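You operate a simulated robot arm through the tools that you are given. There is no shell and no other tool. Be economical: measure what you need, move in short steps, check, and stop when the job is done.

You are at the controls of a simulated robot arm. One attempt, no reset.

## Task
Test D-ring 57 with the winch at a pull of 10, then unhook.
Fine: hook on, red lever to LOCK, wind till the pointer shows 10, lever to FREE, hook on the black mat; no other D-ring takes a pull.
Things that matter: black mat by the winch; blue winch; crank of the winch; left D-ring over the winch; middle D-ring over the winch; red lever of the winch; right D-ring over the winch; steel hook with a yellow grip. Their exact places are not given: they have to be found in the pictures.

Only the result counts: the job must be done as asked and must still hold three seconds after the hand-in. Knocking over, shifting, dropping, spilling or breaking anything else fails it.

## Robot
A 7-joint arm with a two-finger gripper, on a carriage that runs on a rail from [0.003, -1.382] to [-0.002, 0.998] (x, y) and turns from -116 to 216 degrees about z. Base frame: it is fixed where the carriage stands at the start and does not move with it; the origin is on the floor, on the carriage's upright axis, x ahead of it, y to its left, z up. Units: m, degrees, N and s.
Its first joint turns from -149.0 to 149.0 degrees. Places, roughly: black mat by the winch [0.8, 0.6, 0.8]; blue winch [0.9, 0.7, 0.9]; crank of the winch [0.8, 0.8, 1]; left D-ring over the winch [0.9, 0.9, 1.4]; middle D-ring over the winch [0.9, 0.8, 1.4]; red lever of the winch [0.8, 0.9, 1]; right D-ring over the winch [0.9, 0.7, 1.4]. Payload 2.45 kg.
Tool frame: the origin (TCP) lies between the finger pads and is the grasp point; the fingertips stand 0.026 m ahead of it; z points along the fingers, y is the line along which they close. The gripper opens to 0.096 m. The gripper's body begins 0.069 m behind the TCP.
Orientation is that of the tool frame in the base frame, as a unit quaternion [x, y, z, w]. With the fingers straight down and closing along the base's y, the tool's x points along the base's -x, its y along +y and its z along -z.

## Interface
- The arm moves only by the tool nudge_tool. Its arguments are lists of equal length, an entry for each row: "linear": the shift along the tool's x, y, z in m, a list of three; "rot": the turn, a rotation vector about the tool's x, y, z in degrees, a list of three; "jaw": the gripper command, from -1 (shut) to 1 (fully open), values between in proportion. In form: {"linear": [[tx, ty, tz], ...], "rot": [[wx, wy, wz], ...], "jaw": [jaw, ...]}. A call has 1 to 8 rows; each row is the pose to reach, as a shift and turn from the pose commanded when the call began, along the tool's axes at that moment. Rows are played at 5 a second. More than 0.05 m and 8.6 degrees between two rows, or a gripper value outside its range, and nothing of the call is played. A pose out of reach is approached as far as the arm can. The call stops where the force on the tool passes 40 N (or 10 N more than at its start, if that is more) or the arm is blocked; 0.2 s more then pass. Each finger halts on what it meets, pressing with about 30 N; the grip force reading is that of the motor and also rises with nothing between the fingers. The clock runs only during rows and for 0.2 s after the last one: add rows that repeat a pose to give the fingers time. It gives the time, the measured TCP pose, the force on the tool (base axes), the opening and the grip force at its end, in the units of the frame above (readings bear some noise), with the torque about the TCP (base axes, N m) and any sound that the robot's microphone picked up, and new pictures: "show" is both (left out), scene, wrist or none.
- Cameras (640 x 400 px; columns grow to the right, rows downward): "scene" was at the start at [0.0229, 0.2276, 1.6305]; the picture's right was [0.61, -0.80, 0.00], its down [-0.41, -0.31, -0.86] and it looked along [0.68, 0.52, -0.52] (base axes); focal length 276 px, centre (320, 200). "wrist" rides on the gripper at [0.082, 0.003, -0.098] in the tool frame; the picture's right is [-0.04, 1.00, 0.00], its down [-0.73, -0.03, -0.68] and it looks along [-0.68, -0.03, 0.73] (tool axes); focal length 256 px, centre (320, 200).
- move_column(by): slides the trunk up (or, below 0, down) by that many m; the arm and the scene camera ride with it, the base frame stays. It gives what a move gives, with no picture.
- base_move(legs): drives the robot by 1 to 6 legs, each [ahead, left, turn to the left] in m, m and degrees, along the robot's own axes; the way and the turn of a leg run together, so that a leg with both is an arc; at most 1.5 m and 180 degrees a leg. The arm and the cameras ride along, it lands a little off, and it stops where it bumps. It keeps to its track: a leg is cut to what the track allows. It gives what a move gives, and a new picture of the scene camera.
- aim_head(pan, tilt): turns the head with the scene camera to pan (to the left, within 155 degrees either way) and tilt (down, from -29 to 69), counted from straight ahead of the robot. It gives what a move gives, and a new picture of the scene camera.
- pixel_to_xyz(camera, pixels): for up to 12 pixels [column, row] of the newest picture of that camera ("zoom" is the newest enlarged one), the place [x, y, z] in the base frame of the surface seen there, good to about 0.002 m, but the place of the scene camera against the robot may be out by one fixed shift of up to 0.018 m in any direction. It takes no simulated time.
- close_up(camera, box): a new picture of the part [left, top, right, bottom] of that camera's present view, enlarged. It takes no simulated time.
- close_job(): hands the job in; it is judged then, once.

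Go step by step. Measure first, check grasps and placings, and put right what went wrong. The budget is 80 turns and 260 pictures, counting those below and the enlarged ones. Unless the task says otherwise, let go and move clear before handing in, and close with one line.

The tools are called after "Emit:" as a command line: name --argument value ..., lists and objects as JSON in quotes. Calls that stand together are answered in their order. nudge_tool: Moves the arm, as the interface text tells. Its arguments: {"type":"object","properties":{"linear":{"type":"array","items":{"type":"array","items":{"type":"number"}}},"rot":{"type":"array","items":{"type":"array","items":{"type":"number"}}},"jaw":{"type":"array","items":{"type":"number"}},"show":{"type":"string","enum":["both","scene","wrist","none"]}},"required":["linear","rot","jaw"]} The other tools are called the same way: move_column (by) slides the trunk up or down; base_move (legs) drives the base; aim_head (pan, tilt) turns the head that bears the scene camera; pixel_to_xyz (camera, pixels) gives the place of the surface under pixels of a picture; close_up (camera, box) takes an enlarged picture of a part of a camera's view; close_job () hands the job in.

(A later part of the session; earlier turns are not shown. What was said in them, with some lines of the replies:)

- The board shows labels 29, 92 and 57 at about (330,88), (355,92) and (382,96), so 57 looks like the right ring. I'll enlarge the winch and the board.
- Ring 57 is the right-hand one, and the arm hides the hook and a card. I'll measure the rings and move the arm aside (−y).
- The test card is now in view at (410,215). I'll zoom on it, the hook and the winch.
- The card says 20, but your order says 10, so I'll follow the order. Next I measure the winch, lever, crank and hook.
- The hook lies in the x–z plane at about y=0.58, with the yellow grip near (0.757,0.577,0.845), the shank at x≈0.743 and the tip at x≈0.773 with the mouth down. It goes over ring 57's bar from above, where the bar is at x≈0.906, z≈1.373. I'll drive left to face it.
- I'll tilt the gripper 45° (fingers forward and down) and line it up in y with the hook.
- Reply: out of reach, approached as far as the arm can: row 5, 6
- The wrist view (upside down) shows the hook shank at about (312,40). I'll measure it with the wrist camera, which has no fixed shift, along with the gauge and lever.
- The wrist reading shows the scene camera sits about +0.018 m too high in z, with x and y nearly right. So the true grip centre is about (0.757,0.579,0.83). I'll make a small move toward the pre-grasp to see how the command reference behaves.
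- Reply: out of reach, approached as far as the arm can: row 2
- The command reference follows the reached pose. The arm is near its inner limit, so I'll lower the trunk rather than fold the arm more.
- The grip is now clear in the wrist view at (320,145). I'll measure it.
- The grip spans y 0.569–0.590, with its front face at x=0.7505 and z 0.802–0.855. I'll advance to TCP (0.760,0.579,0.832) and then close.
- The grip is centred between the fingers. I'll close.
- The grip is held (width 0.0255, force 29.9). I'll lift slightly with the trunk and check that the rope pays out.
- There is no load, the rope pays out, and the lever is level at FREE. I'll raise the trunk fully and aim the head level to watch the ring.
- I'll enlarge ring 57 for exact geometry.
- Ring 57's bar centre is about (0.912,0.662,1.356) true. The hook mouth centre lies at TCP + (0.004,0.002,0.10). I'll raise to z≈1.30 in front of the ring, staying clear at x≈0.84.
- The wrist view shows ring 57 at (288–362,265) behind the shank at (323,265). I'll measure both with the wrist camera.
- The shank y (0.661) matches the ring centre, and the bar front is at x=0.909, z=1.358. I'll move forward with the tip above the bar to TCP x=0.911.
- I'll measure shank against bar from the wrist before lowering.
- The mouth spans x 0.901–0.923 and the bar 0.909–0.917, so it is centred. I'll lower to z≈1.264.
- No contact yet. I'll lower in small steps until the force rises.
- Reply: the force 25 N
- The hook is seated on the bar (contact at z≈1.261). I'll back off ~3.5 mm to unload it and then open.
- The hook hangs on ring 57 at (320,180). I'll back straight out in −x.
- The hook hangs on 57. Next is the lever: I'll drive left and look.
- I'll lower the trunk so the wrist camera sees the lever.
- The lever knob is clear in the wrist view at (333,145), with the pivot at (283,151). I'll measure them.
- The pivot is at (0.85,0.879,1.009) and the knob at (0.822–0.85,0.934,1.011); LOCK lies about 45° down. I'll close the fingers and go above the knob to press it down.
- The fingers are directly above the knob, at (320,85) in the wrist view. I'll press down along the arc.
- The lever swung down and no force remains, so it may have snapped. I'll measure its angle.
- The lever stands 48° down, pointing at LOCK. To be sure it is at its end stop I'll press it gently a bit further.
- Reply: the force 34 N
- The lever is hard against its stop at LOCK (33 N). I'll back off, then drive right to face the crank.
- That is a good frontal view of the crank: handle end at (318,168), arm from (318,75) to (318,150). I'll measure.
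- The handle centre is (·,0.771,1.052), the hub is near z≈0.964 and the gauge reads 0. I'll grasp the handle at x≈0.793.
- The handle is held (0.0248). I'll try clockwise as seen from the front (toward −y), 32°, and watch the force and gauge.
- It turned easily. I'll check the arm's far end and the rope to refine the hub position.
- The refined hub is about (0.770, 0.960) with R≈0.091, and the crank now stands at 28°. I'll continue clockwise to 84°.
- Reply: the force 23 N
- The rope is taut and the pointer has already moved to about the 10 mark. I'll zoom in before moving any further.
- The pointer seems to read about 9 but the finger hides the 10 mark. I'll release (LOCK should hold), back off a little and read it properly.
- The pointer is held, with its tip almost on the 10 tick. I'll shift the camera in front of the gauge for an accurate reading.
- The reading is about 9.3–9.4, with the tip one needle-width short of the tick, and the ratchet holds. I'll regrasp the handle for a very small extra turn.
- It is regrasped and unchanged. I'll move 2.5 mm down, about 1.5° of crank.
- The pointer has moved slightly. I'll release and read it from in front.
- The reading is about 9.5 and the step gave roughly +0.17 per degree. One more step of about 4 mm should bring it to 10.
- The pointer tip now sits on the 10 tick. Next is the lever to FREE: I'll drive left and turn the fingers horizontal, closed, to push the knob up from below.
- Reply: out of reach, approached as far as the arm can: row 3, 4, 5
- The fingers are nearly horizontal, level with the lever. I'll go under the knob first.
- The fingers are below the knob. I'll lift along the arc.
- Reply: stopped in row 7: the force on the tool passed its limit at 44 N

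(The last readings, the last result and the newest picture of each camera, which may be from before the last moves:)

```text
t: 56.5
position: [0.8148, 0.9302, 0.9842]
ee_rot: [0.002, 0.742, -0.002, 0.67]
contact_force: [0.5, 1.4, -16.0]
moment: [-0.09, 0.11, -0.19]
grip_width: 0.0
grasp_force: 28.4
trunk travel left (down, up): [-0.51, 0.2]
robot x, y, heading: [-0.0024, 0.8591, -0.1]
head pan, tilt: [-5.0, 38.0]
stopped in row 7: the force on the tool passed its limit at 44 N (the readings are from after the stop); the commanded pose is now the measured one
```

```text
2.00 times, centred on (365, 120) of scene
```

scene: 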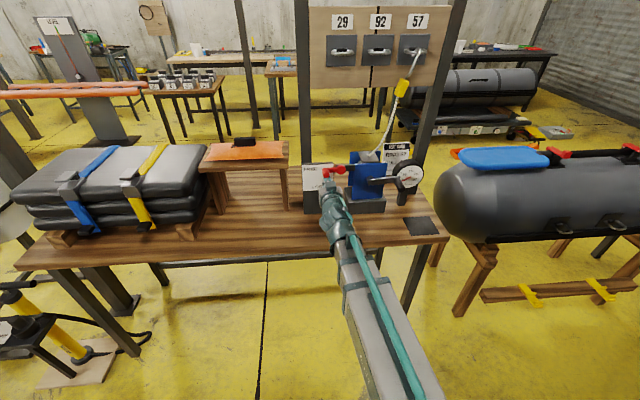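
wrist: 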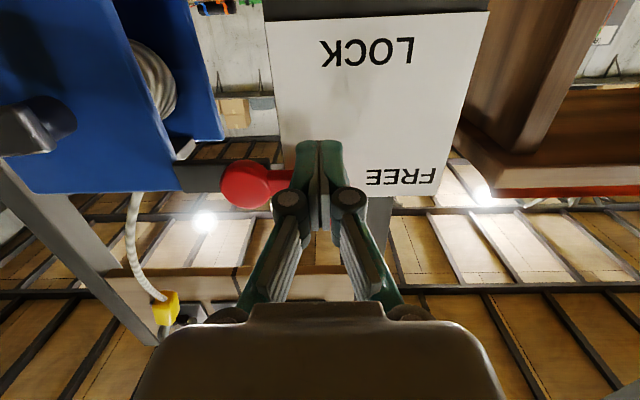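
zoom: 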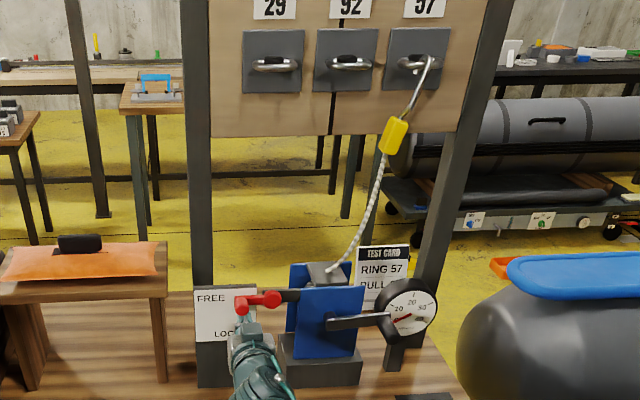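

The lever is at FREE against its stop, the rope is slack and the pointer is back near 0. I'll back out and drive to the hook.

Emit:
nudge_tool --linear '[[0.012, 0, 0], [0.012, 0, -0.035], [0.012, 0, -0.075], [0.0, 0, -0.09]]' --rot '[[0, 0, 0], [0, 0, 0], [0, 0, 0], [0, 8, 0]]' --jaw '[-1, -1, -0.5, 0]' --show "none"

Emit:
nudge_tool --linear '[[0, 0, 0], [0, 0, 0], [0, 0, 0], [0, 0, 0], [0, 0, 0]]' --rot '[[0, 7, 0], [0, 14, 0], [0, 21, 0], [0, 28, 0], [0, 32, 0]]' --jaw '[0.2, 0.4, 0.4, 0.4, 0.4]' --show "wrist"

Emit:
move_column --by 0.2

Emit:
base_move --legs '[[0, -0.34, 0]]'

```text
t: 57.5
position: [0.7236, 0.9313, 0.9965]
ee_rot: [0.002, 0.785, -0.002, 0.619]
contact_force: [0.2, 1.7, -0.5]
moment: [-0.02, -0.04, 0.01]
grip_width: 0.0481
grasp_force: 0.1
trunk travel left (down, up): [-0.51, 0.2]
robot x, y, heading: [-0.0001, 0.864, -0.1]
head pan, tilt: [-5.0, 38.0]
```

```text
t: 58.8
position: [0.7237, 0.9303, 0.9962]
ee_rot: [0.002, 0.926, -0.001, 0.377]
contact_force: [0.9, 0.1, 0.2]
moment: [-0.03, 0.0, 0.0]
grip_width: 0.0673
grasp_force: 0.1
trunk travel left (down, up): [-0.51, 0.2]
robot x, y, heading: [-0.0014, 0.863, 0.2]
head pan, tilt: [-5.0, 38.0]
```

wrist: 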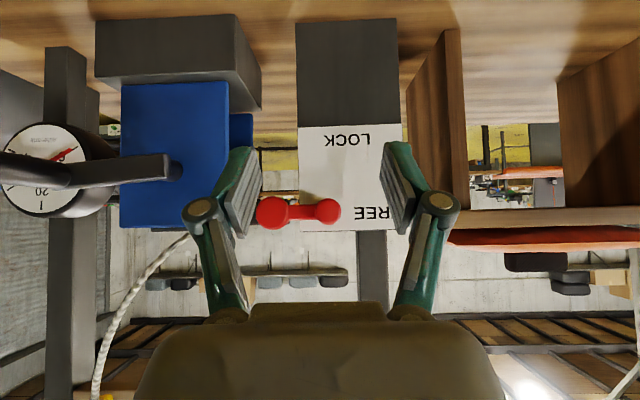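

```text
t: 60.9
position: [0.7248, 0.9299, 1.1962]
ee_rot: [0.001, 0.925, -0.001, 0.379]
contact_force: [0.7, 1.0, -0.4]
moment: [-0.05, -0.05, 0.02]
grip_width: 0.0673
grasp_force: 0.0
trunk travel left (down, up): [-0.71, 0.0]
robot x, y, heading: [-0.0028, 0.8637, -0.0]
head pan, tilt: [-5.0, 38.0]
```

```text
t: 63.1
position: [0.7264, 0.5899, 1.1959]
ee_rot: [0.004, 0.926, -0.002, 0.378]
contact_force: [0.3, 0.2, -0.3]
moment: [0.0, -0.02, 0.0]
grip_width: 0.0673
grasp_force: 0.1
trunk travel left (down, up): [-0.71, 0.0]
robot x, y, heading: [-0.0018, 0.5221, -0.4]
head pan, tilt: [-5.0, 38.0]
```

scene: 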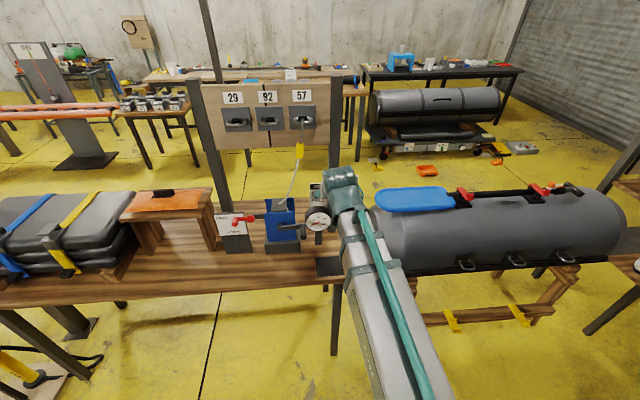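

I'll move level with the hanging grip and look.

Emit:
nudge_tool --linear '[[-0.02, 0.025, -0.02], [-0.04, 0.05, -0.045], [-0.042, 0.07, -0.055]]' --rot '[[0, 0, 0], [0, 0, 0], [0, 0, 0]]' --jaw '[0.8, 0.8, 0.8]' --show "wrist"

Emit:
close_up --camera "wrist" --box '[240, 100, 420, 310]'

```text
t: 63.9
position: [0.7166, 0.6607, 1.2653]
ee_rot: [0.003, 0.926, -0.002, 0.378]
contact_force: [-0.4, 0.2, -0.4]
moment: [-0.04, 0.02, 0.02]
grip_width: 0.0863
grasp_force: 0.1
trunk travel left (down, up): [-0.71, 0.0]
robot x, y, heading: [0.0003, 0.5175, -0.3]
head pan, tilt: [-5.0, 38.0]
```

wrist: 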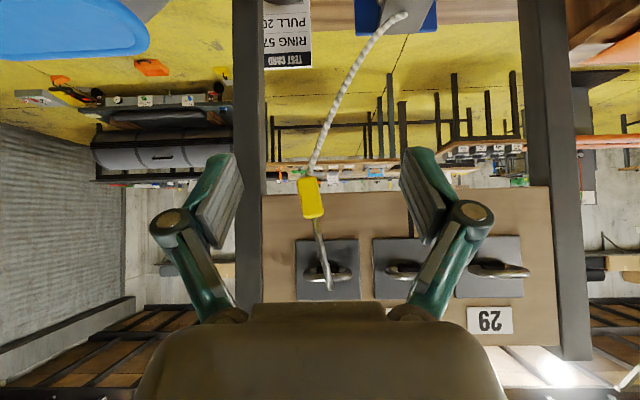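

```text
1.90 times, centred on (330, 205) of wrist
```

zoom: 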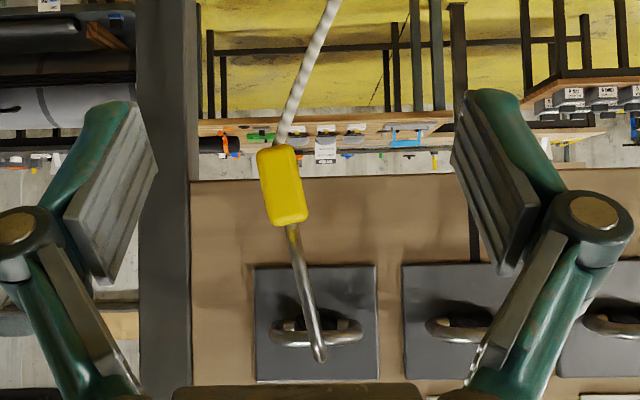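

The hook hangs tilted about 12°, with the grip toward −y; it may still be swinging. I'll measure, wait a little and measure again.

Emit:
pixel_to_xyz --camera "wrist" --pixels '[[311, 198], [302, 195], [319, 201], [307, 180], [314, 215], [322, 245], [330, 287]]'

Emit:
nudge_tool --linear '[[0, 0, 0], [0, 0, 0], [0, 0, 0], [0, 0, 0], [0, 0, 0], [0, 0, 0]]' --rot '[[0, 0, 0], [0, 0, 0], [0, 0, 0], [0, 0, 0], [0, 0, 0], [0, 0, 0]]' --jaw '[1, 1, 1, 1, 1, 1]' --show "wrist"

Emit:
pixel_to_xyz --camera "wrist" --pixels '[[311, 198], [302, 195], [319, 201], [307, 180], [314, 215], [322, 245], [330, 287]]'

```text
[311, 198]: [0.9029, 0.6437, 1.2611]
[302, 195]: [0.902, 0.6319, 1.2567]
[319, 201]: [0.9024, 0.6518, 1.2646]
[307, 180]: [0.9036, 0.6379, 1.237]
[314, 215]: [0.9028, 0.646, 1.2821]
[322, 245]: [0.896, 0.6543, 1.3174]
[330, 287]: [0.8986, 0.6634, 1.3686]
```

```text
t: 65.3
position: [0.717, 0.6596, 1.2669]
ee_rot: [0.004, 0.926, -0.001, 0.378]
contact_force: [-0.6, -1.3, 0.5]
moment: [0.03, 0.0, 0.03]
grip_width: 0.096
grasp_force: 0.1
trunk travel left (down, up): [-0.71, 0.0]
robot x, y, heading: [-0.0014, 0.5202, -0.2]
head pan, tilt: [-5.0, 38.0]
```

wrist: 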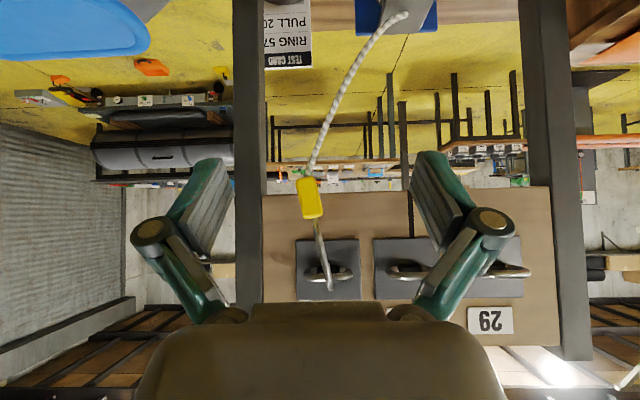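

```text
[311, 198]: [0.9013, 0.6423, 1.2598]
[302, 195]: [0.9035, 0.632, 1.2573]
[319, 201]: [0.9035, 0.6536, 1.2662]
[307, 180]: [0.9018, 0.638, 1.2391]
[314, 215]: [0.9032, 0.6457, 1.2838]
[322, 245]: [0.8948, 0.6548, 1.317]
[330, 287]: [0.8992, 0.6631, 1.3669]
```

It has settled: grip centre about (0.913,0.643,1.260), tilted 11°. I'll roll the gripper to match, narrow the jaws and go in.

Emit:
nudge_tool --linear '[[0, -0.008, 0], [0, -0.0166, 0], [-0.03, -0.0166, 0.031], [-0.06, -0.0166, 0.062], [-0.09, -0.0166, 0.093], [-0.113, -0.0166, 0.117]]' --rot '[[3.9, 0, -3.85], [7.85, 0, -7.7], [7.85, 0, -7.7], [7.85, 0, -7.7], [7.85, 0, -7.7], [7.85, 0, -7.7]]' --jaw '[0.5, 0.2, 0.2, 0.2, 0.2, 0.2]' --show "wrist"

Emit:
pixel_to_xyz --camera "wrist" --pixels '[[320, 150], [320, 170], [320, 190], [320, 210]]'

```text
t: 66.7
position: [0.8813, 0.6415, 1.2601]
ee_rot: [-0.031, 0.922, -0.091, 0.375]
contact_force: [0.2, 1.1, -0.5]
moment: [0.01, 0.0, -0.04]
grip_width: 0.0576
grasp_force: 0.7
trunk travel left (down, up): [-0.71, 0.0]
robot x, y, heading: [0.0014, 0.5209, -0.3]
head pan, tilt: [-5.0, 38.0]
```

wrist: 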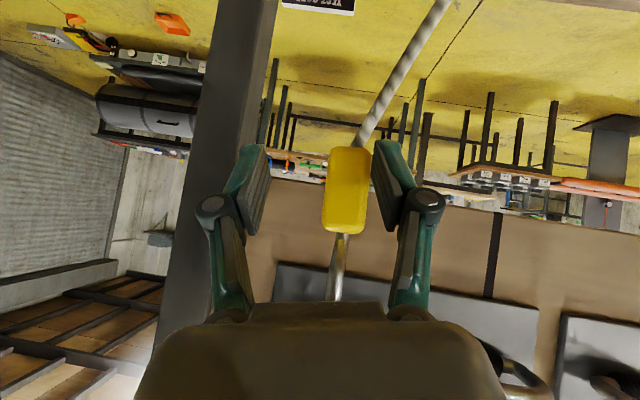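

```text
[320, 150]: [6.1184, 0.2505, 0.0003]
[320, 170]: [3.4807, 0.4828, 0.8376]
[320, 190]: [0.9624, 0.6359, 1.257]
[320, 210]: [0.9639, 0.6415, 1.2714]
```

The grip sits right of centre, at (347,190). I'll measure it.

Emit:
pixel_to_xyz --camera "wrist" --pixels '[[347, 190], [328, 190], [366, 190], [350, 155], [343, 228], [338, 250], [334, 290]]'

```text
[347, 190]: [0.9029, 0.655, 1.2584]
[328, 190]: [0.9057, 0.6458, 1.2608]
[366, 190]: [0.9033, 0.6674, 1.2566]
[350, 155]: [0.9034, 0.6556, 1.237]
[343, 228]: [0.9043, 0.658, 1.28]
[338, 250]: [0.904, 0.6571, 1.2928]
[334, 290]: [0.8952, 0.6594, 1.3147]
```

The hook has swung nearly upright (grip y≈0.656, tilt ~2°). I'll undo the roll, recentre and re-check.

Emit:
nudge_tool --linear '[[0, 0.007, 0], [0, 0.0145, 0], [0, 0.0145, 0], [0, 0.0145, 0], [0, 0.0145, 0]]' --rot '[[-3.5, 0, 3.5], [-6.8, 0, 6.7], [-6.8, 0, 6.7], [-6.8, 0, 6.7], [-6.8, 0, 6.7]]' --jaw '[0.3, 0.3, 0.3, 0.3, 0.3]' --show "wrist"

Emit:
pixel_to_xyz --camera "wrist" --pixels '[[320, 190], [310, 190], [330, 190], [320, 170], [320, 215], [323, 280]]'

```text
t: 67.9
position: [0.88, 0.6565, 1.2578]
ee_rot: [0.0, 0.926, -0.014, 0.378]
contact_force: [-0.3, 0.2, 0.1]
moment: [-0.01, 0.01, -0.03]
grip_width: 0.0625
grasp_force: 0.1
trunk travel left (down, up): [-0.71, 0.0]
robot x, y, heading: [-0.0003, 0.5194, -0.4]
head pan, tilt: [-5.0, 38.0]
```

wrist: 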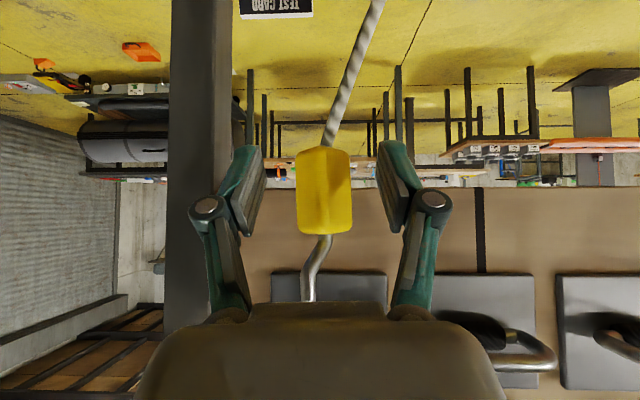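

```text
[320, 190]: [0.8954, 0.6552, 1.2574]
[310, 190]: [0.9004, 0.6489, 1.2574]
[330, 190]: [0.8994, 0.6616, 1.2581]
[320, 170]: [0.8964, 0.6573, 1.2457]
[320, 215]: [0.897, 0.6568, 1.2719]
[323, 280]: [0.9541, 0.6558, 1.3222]
```

The hook is twisting about the vertical: a corner faces the camera and the shank bends toward −y. I'll wait and watch.

Emit:
nudge_tool --linear '[[0, 0, 0], [0, 0, 0], [0, 0, 0], [0, 0, 0], [0, 0, 0], [0, 0, 0], [0, 0, 0], [0, 0, 0]]' --rot '[[0, 0, 0], [0, 0, 0], [0, 0, 0], [0, 0, 0], [0, 0, 0], [0, 0, 0], [0, 0, 0], [0, 0, 0]]' --jaw '[0.3, 0.3, 0.3, 0.3, 0.3, 0.3, 0.3, 0.3]' --show "wrist"

Emit:
close_up --camera "wrist" --box '[240, 120, 400, 310]'

Emit:
close_up --camera "scene" --box '[260, 80, 360, 200]'

```text
t: 69.7
position: [0.8799, 0.6557, 1.2574]
ee_rot: [0.0, 0.926, -0.014, 0.378]
contact_force: [0.3, -0.1, 0.4]
moment: [-0.01, 0.02, -0.01]
grip_width: 0.0626
grasp_force: 0.0
trunk travel left (down, up): [-0.71, 0.0]
robot x, y, heading: [0.0007, 0.5236, -0.3]
head pan, tilt: [-5.0, 38.0]
```

wrist: 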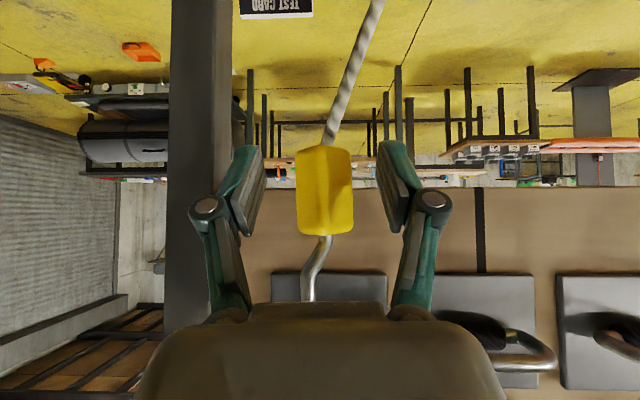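

```text
2.11 times, centred on (320, 215) of wrist
```

zoom: 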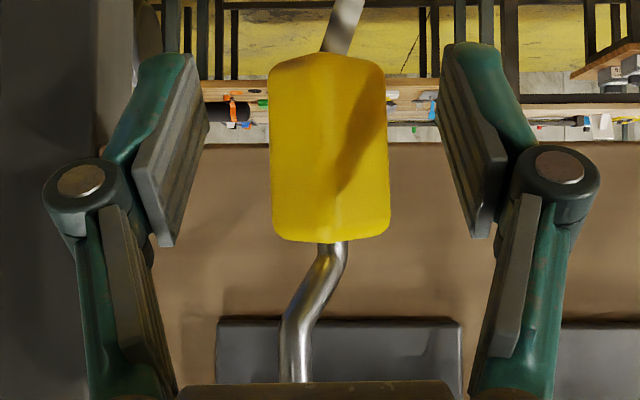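

```text
3.33 times, centred on (310, 140) of scene
```

zoom: 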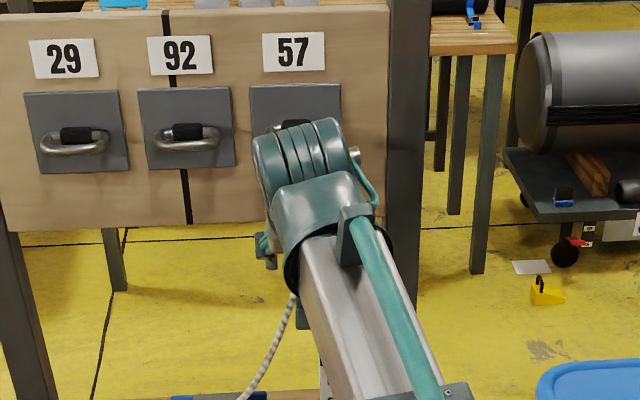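

It has settled, twisted around the vertical. I'll sample the grip's surface to get the twist angle.

Emit:
pixel_to_xyz --camera "wrist" --pixels '[[299, 200], [304, 200], [309, 200], [314, 200], [319, 200], [324, 200], [329, 200], [334, 200], [339, 200], [344, 200], [349, 200], [308, 285]]'

Emit:
pixel_to_xyz --camera "wrist" --pixels '[[299, 170], [304, 170], [309, 170], [314, 170], [319, 170], [324, 170], [329, 170], [334, 170], [339, 170], [344, 170], [349, 170], [318, 245]]'

```text
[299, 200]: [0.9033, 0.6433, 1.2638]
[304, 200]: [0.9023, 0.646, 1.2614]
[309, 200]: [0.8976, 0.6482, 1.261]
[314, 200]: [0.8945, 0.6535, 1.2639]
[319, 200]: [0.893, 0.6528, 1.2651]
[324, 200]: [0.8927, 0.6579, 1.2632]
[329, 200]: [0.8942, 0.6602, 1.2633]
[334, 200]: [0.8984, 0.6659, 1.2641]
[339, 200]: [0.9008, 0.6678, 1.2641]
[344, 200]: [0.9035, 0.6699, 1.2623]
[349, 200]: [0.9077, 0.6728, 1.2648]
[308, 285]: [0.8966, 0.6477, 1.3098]
```

```text
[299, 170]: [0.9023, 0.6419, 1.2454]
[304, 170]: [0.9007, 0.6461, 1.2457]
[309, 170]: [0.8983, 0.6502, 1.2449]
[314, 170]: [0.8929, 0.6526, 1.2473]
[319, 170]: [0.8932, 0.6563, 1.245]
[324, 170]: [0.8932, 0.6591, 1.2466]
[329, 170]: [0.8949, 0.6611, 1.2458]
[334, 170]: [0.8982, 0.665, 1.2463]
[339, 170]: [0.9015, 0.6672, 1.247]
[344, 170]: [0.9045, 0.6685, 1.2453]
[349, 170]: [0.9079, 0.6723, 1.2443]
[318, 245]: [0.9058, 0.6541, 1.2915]
```

The grip is twisted about +45° around the vertical, centred at (0.908,0.657). I'll back off and yaw the gripper +40° so the pads match its faces.

Emit:
nudge_tool --linear '[[0.0214, -0.005, -0.021], [0.0357, -0.02, -0.035], [0.0357, -0.03, -0.035], [0.032, -0.036, -0.0315], [0.025, -0.038, -0.0245], [0.0108, -0.038, -0.0147]]' --rot '[[0, 0, 0], [-5.6, 0, -5.7], [-11.2, 0, -11.4], [-16.8, 0, -17.1], [-22.4, 0, -22.8], [-28, 0, -28.6]]' --jaw '[0.3, 0.3, 0.3, 0.3, 0.3, 0.3]' --show "both"

```text
t: 71.1
position: [0.8613, 0.6185, 1.2603]
ee_rot: [-0.318, 0.873, 0.116, 0.352]
contact_force: [0.2, 0.0, 0.6]
moment: [-0.02, -0.03, 0.01]
grip_width: 0.0625
grasp_force: 0.1
trunk travel left (down, up): [-0.71, 0.0]
robot x, y, heading: [-0.0021, 0.5226, -0.2]
head pan, tilt: [-5.0, 38.0]
```

scene: 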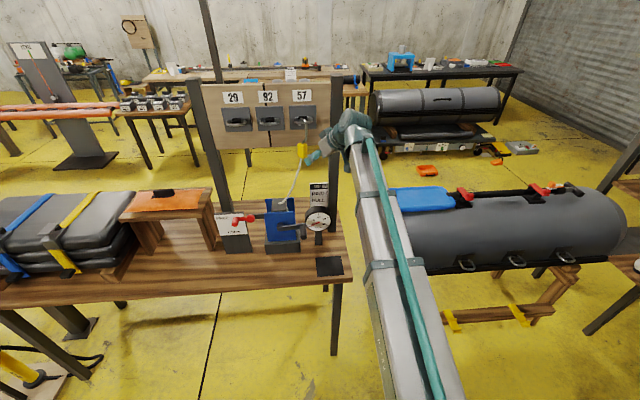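
wrist: 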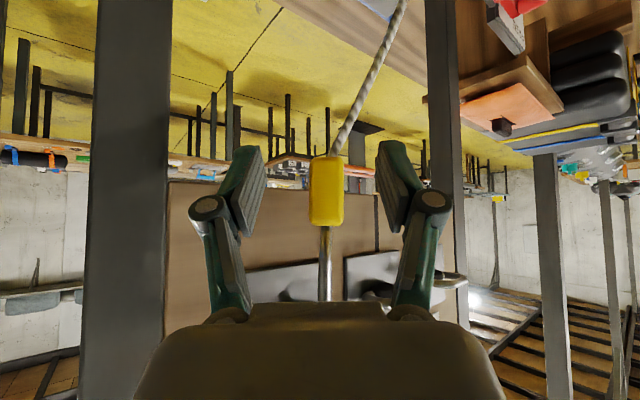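

The grip faces the gripper squarely at (327,190). I'll measure it and the post.

Emit:
pixel_to_xyz --camera "wrist" --pixels '[[312, 190], [327, 190], [341, 190], [327, 165], [327, 220], [325, 270], [165, 200], [130, 200]]'

```text
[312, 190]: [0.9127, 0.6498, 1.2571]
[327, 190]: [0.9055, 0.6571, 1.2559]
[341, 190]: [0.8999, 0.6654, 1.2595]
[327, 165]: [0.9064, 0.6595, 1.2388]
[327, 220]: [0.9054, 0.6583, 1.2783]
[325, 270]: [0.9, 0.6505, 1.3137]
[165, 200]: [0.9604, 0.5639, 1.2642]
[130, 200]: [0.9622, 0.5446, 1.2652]
```

The face yaw is 39°, matching. I'll advance 7 cm and close.

Emit:
nudge_tool --linear '[[-0.018, 0.001, 0.0175], [-0.036, 0.001, 0.035], [-0.0502, 0.001, 0.0492], [-0.0502, 0.001, 0.0492], [-0.0502, 0.001, 0.0492], [-0.0502, 0.001, 0.0492], [-0.0502, 0.001, 0.0492]]' --rot '[[0, 0, 0], [0, 0, 0], [0, 0, 0], [0, 0, 0], [0, 0, 0], [0, 0, 0], [0, 0, 0]]' --jaw '[0.3, 0.3, 0.3, -0.3, -1, -1, -1]' --show "wrist"

```text
t: 72.7
position: [0.9142, 0.6635, 1.26]
ee_rot: [-0.317, 0.873, 0.117, 0.353]
contact_force: [0.8, 0.2, 0.8]
moment: [0.02, 0.07, -0.03]
grip_width: 0.0254
grasp_force: 30.0
trunk travel left (down, up): [-0.71, 0.0]
robot x, y, heading: [-0.0006, 0.5247, -0.3]
head pan, tilt: [-5.0, 38.0]
```

wrist: 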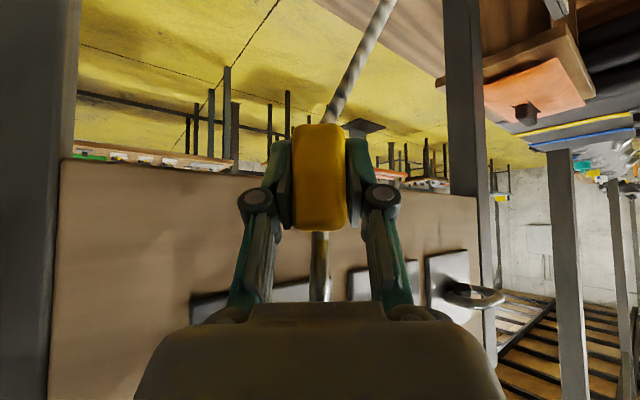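

It is held again (0.0254). I'll lift 4.5 cm straight up to unhook, watching the force.

Emit:
nudge_tool --linear '[[-0.007, 0, -0.0071], [-0.014, 0, -0.0143], [-0.021, 0, -0.0214], [-0.028, 0, -0.0286], [-0.0315, 0, -0.0321]]' --rot '[[0, 0, 0], [0, 0, 0], [0, 0, 0], [0, 0, 0], [0, 0, 0]]' --jaw '[-1, -1, -1, -1, -1]' --show "both"

Emit:
close_up --camera "scene" --box '[270, 80, 380, 180]'

```text
t: 73.9
position: [0.9153, 0.6645, 1.3055]
ee_rot: [-0.317, 0.873, 0.117, 0.352]
contact_force: [-0.2, 0.4, -2.1]
moment: [0.05, 0.04, -0.03]
grip_width: 0.025
grasp_force: 30.4
trunk travel left (down, up): [-0.71, 0.0]
robot x, y, heading: [-0.0044, 0.5197, -0.3]
head pan, tilt: [-5.0, 38.0]
```

scene: 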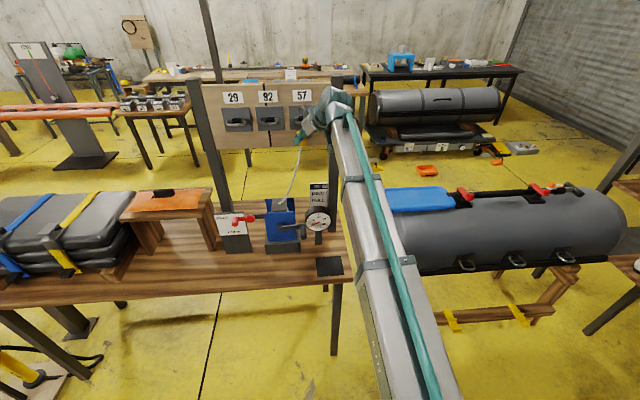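
wrist: 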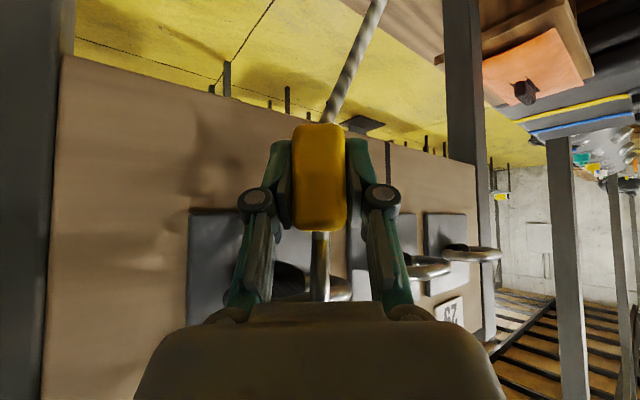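

```text
4.00 times, centred on (325, 130) of scene
```

zoom: 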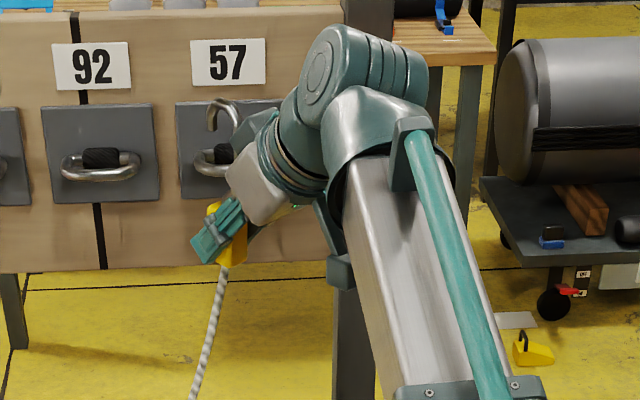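

The hook is clear above the ring, with its tip above the bar. I'll raise a centimetre more and move out in −x.

Emit:
nudge_tool --linear '[[-0.007, 0, -0.0071], [0.0135, 0.0241, -0.0272], [0.034, 0.0482, -0.0473], [0.0545, 0.0724, -0.0674], [0.075, 0.0965, -0.0875]]' --rot '[[0, 0, 0], [0, 0, 0], [0, 0, 0], [0, 0, 0], [0, 0, 0]]' --jaw '[-1, -1, -1, -1, -1]' --show "both"

```text
t: 75.1
position: [0.7632, 0.6658, 1.3154]
ee_rot: [-0.318, 0.873, 0.117, 0.351]
contact_force: [0.3, -0.2, -1.2]
moment: [0.0, 0.0, -0.02]
grip_width: 0.0253
grasp_force: 30.0
trunk travel left (down, up): [-0.71, 0.0]
robot x, y, heading: [-0.0033, 0.5187, -0.4]
head pan, tilt: [-5.0, 38.0]
```

scene: 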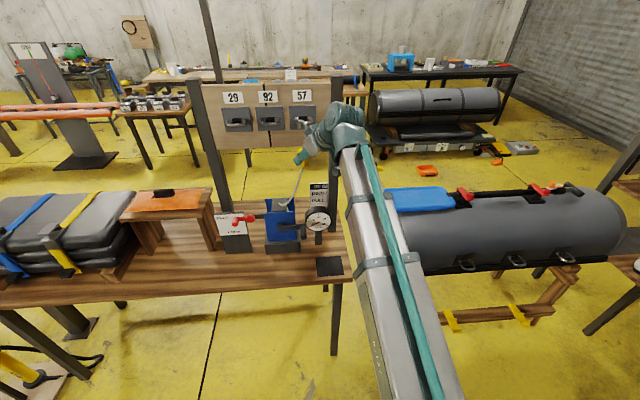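
wrist: 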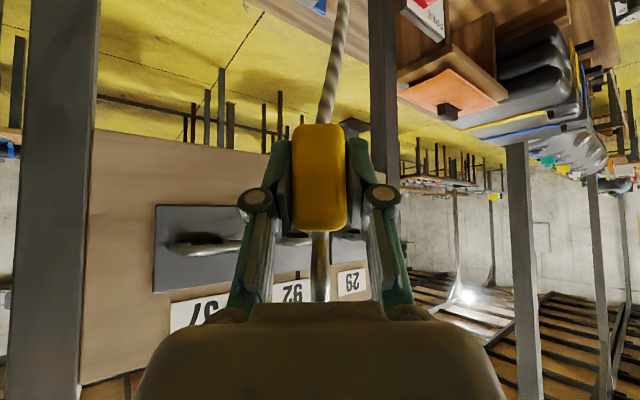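

It is unhooked. I'll yaw the gripper back and shift to y≈0.58, above the mat line.

Emit:
nudge_tool --linear '[[0.008, -0.013, -0.0077], [0.016, -0.026, -0.0153], [0.0235, -0.039, -0.023], [0.031, -0.052, -0.0306], [0.039, -0.0651, -0.0383]]' --rot '[[5.6, 0, 5.72], [11.2, 0, 11.44], [16.8, 0, 17.16], [22.4, 0, 22.88], [28, 0, 28.6]]' --jaw '[-1, -1, -1, -1, -1]' --show "wrist"

```text
t: 76.3
position: [0.7637, 0.5803, 1.318]
ee_rot: [0.0, 0.925, -0.013, 0.379]
contact_force: [0.2, 0.7, -0.7]
moment: [-0.01, 0.0, 0.01]
grip_width: 0.0256
grasp_force: 29.7
trunk travel left (down, up): [-0.71, 0.0]
robot x, y, heading: [-0.0005, 0.5198, -0.2]
head pan, tilt: [-5.0, 38.0]
```

wrist: 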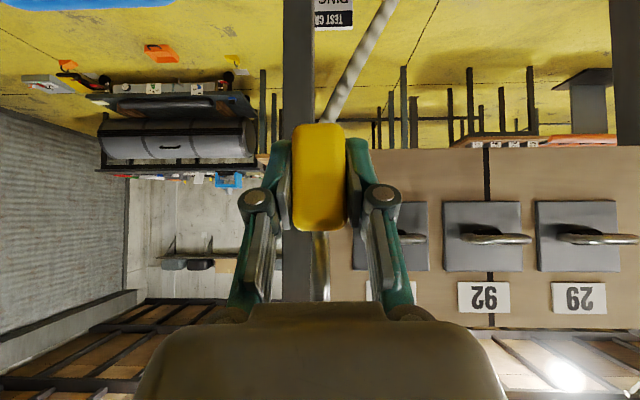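

The roll is right, and the grip sits in the fingers as it did at first. I'll lower with the arm to z≈1.06, then with the trunk.

Emit:
nudge_tool --linear '[[0.0298, 0, 0.0303], [0.0595, 0, 0.0607], [0.0893, 0, 0.091], [0.119, 0, 0.1214], [0.1488, 0, 0.1517], [0.1785, 0, 0.1821]]' --rot '[[0, 0, 0], [0, 0, 0], [0, 0, 0], [0, 0, 0], [0, 0, 0], [0, 0, 0]]' --jaw '[-1, -1, -1, -1, -1, -1]' --show "both"

Emit:
move_column --by -0.19

Emit:
nudge_tool --linear '[[0, 0, 0]]' --rot '[[0, 0, 0]]' --jaw '[-1]' --show "both"

```text
t: 77.7
position: [0.7642, 0.5751, 1.0617]
ee_rot: [0.0, 0.926, -0.014, 0.378]
contact_force: [0.1, -0.1, -1.1]
moment: [-0.02, 0.0, 0.0]
grip_width: 0.0257
grasp_force: 30.3
trunk travel left (down, up): [-0.71, 0.0]
robot x, y, heading: [-0.0016, 0.5186, -0.2]
head pan, tilt: [-5.0, 38.0]
```

scene: 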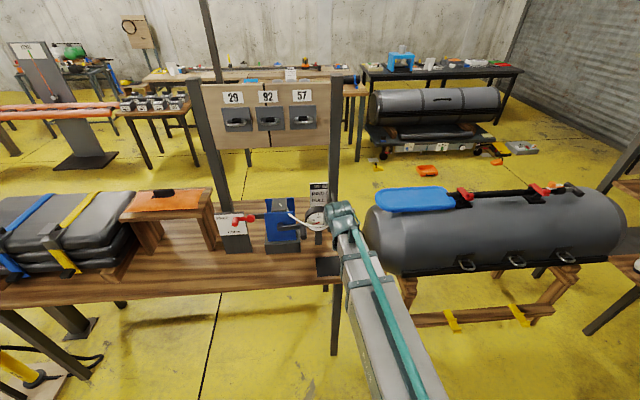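
wrist: 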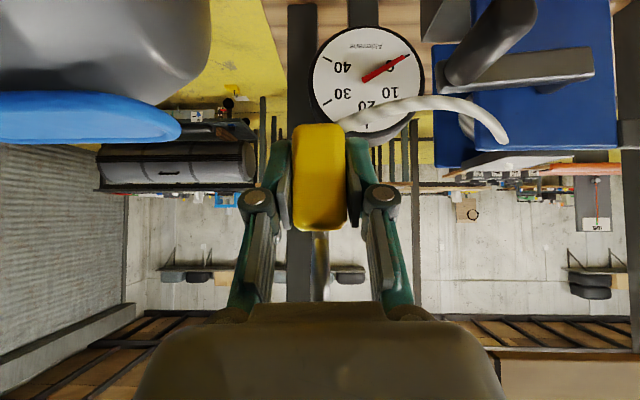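

```text
t: 79.8
position: [0.7647, 0.5749, 0.8712]
ee_rot: [-0.001, 0.926, -0.012, 0.378]
contact_force: [0.4, 0.0, -2.2]
moment: [0.0, -0.03, -0.02]
grip_width: 0.0253
grasp_force: 29.7
trunk travel left (down, up): [-0.52, 0.19]
robot x, y, heading: [-0.0014, 0.5244, -0.0]
head pan, tilt: [-5.0, 38.0]
```

```text
t: 80.2
position: [0.7651, 0.5754, 0.8727]
ee_rot: [-0.001, 0.926, -0.013, 0.378]
contact_force: [-0.5, -0.5, -1.7]
moment: [0.01, -0.01, 0.0]
grip_width: 0.0252
grasp_force: 29.8
trunk travel left (down, up): [-0.52, 0.19]
robot x, y, heading: [-0.0025, 0.5229, 0.0]
head pan, tilt: [-5.0, 38.0]
```

scene: 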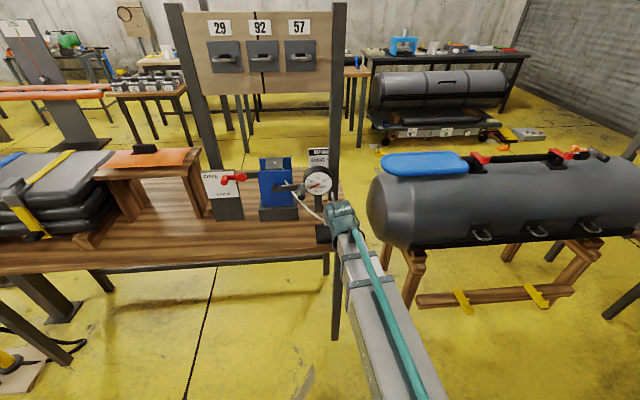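
wrist: 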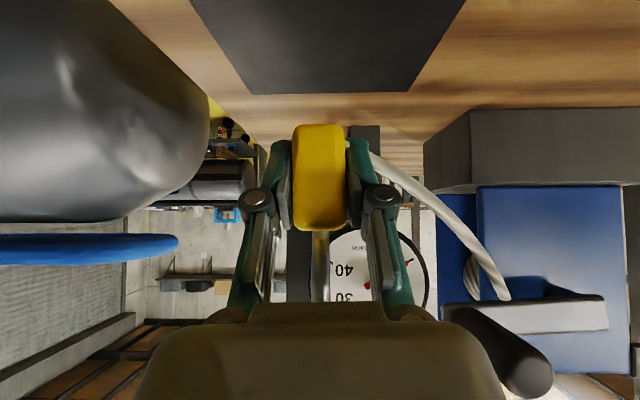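

The hook is 4 cm above the mat and the rope clears the crank. I'll lower to just above contact, then feel for it.

Emit:
nudge_tool --linear '[[0.012, 0.003, 0.006], [0.022, 0.005, 0.016], [0.0305, 0.005, 0.0235]]' --rot '[[0, 0, 0], [0, 0, 0], [0, 0, 0]]' --jaw '[-1, -1, -1]' --show "none"

Emit:
nudge_tool --linear '[[0.0014, 0, 0.0014], [0.0021, 0, 0.0021]]' --rot '[[0, 0, 0], [0, 0, 0]]' --jaw '[-1, -1]' --show "wrist"

```text
t: 81.0
position: [0.7599, 0.5792, 0.8336]
ee_rot: [-0.001, 0.926, -0.014, 0.378]
contact_force: [-0.6, 0.5, -1.7]
moment: [-0.03, 0.02, -0.01]
grip_width: 0.0253
grasp_force: 30.1
trunk travel left (down, up): [-0.52, 0.19]
robot x, y, heading: [-0.0005, 0.5218, -0.3]
head pan, tilt: [-5.0, 38.0]
```

```text
t: 81.6
position: [0.7586, 0.5805, 0.8301]
ee_rot: [-0.001, 0.925, -0.013, 0.379]
contact_force: [0.1, -0.1, 0.6]
moment: [0.02, 0.01, -0.01]
grip_width: 0.0252
grasp_force: 29.6
trunk travel left (down, up): [-0.52, 0.19]
robot x, y, heading: [-0.0015, 0.521, -0.1]
head pan, tilt: [-5.0, 38.0]
```

wrist: 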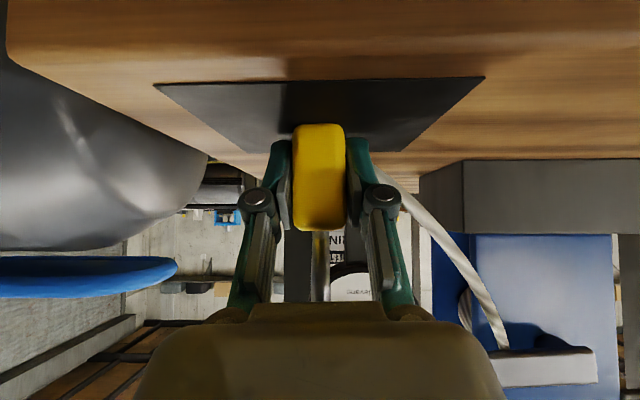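

The hook's weight has just come off the tool, so it is touching. I'll go one more millimetre to confirm.

Emit:
nudge_tool --linear '[[0.0005, 0, 0.0005], [0.001, 0, 0.001]]' --rot '[[0, 0, 0], [0, 0, 0]]' --jaw '[-1, -1]' --show "none"

```text
t: 82.2
position: [0.7578, 0.5806, 0.8317]
ee_rot: [-0.001, 0.925, -0.013, 0.38]
contact_force: [0.6, 0.9, 10.9]
moment: [0.19, 0.1, -0.02]
grip_width: 0.0252
grasp_force: 29.9
trunk travel left (down, up): [-0.52, 0.19]
robot x, y, heading: [-0.0032, 0.523, -0.3]
head pan, tilt: [-5.0, 38.0]
```

Contact is firm (10.9 N). I'll open slowly and withdraw straight back.

Emit:
nudge_tool --linear '[[-0.0007, 0, -0.0007], [-0.0007, 0, -0.0007], [-0.0007, 0, -0.0007], [-0.0007, 0, -0.0007], [-0.0007, 0, -0.0007]]' --rot '[[0, 0, 0], [0, 0, 0], [0, 0, 0], [0, 0, 0], [0, 0, 0]]' --jaw '[-0.6, -0.4, -0.2, 0.1, 0.3]' --show "wrist"

```text
t: 83.4
position: [0.7587, 0.5788, 0.8297]
ee_rot: [-0.001, 0.926, -0.013, 0.378]
contact_force: [0.2, -0.7, -0.4]
moment: [0.0, 0.03, 0.04]
grip_width: 0.0624
grasp_force: 0.0
trunk travel left (down, up): [-0.52, 0.19]
robot x, y, heading: [-0.0005, 0.5217, -0.3]
head pan, tilt: [-5.0, 38.0]
```

wrist: 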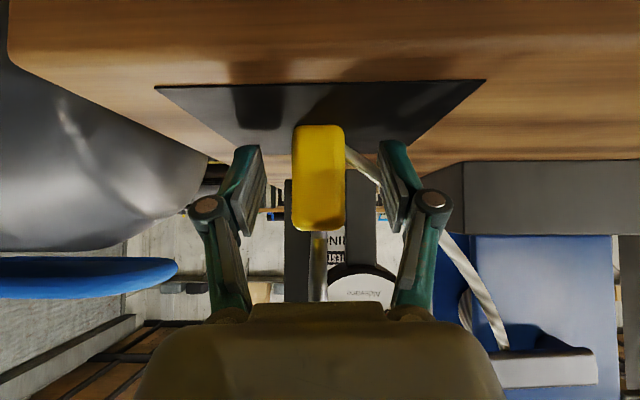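

The hook stands upright on the mat. I'll withdraw along the approach path.

Emit:
nudge_tool --linear '[[0.014, 0, -0.033], [0.028, 0, -0.066], [0.041, 0, -0.0976]]' --rot '[[0, 0, 0], [0, 0, 0], [0, 0, 0]]' --jaw '[0.3, 0.3, 0.3]' --show "both"

Emit:
base_move --legs '[[0, 0.12, 0]]'

Emit:
close_up --camera "scene" --box '[220, 120, 400, 290]'

```text
t: 84.2
position: [0.6641, 0.5807, 0.8712]
ee_rot: [0.0, 0.926, -0.014, 0.377]
contact_force: [0.4, -0.3, -1.3]
moment: [-0.02, 0.0, 0.01]
grip_width: 0.0624
grasp_force: 0.0
trunk travel left (down, up): [-0.52, 0.19]
robot x, y, heading: [-0.0007, 0.521, -0.4]
head pan, tilt: [-5.0, 38.0]
```

scene: 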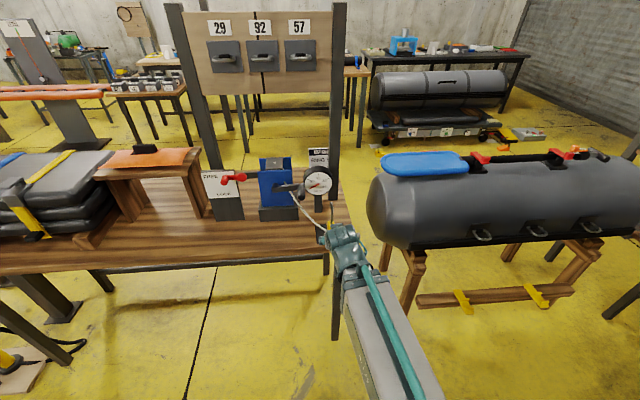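
wrist: 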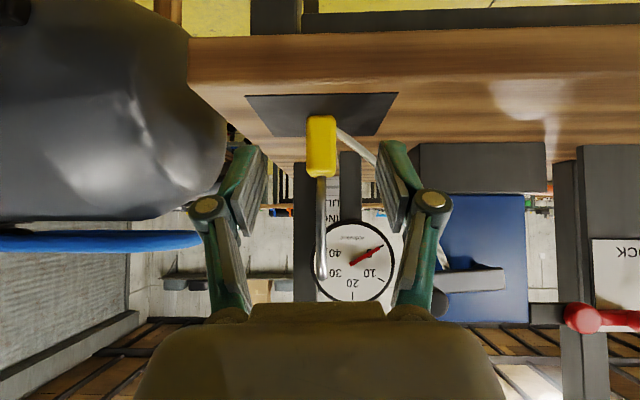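

```text
t: 85.5
position: [0.6643, 0.7011, 0.8711]
ee_rot: [-0.001, 0.926, -0.013, 0.378]
contact_force: [-0.2, 0.3, -0.2]
moment: [0.02, 0.03, 0.01]
grip_width: 0.0623
grasp_force: 0.0
trunk travel left (down, up): [-0.52, 0.19]
robot x, y, heading: [0.0023, 0.6378, -0.1]
head pan, tilt: [-5.0, 38.0]
```

scene: 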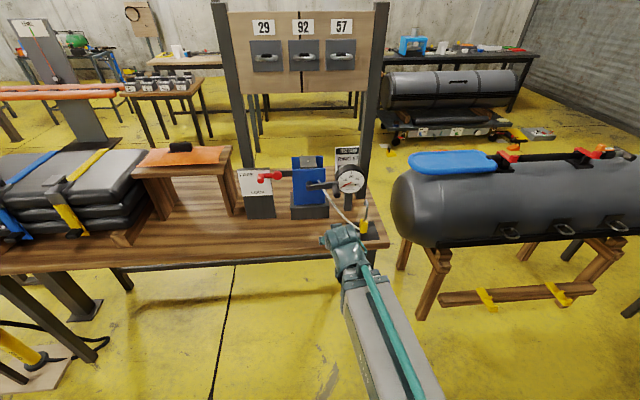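

```text
2.35 times, centred on (310, 205) of scene
```

zoom: 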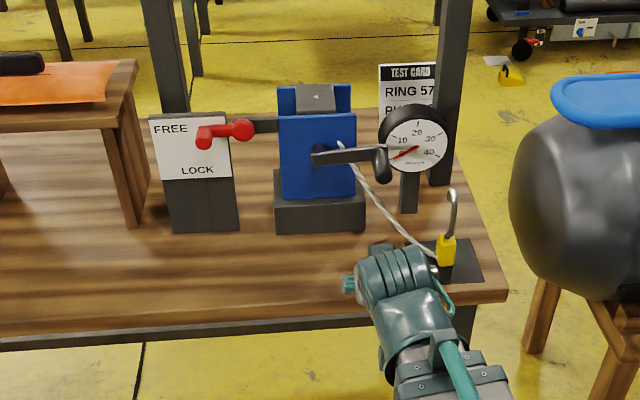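

The hook stands on the black mat, the lever is level at FREE, the gauge reads 0 and the arm is clear. I'm handing in.

Emit:
close_job

```text
The job is handed in.
```

I tested D-ring 57 to a pull of 10, unhooked it and left the hook standing on the black mat with the lever at FREE. The test card by the winch says 20; I followed your 10. No other ring was touched.
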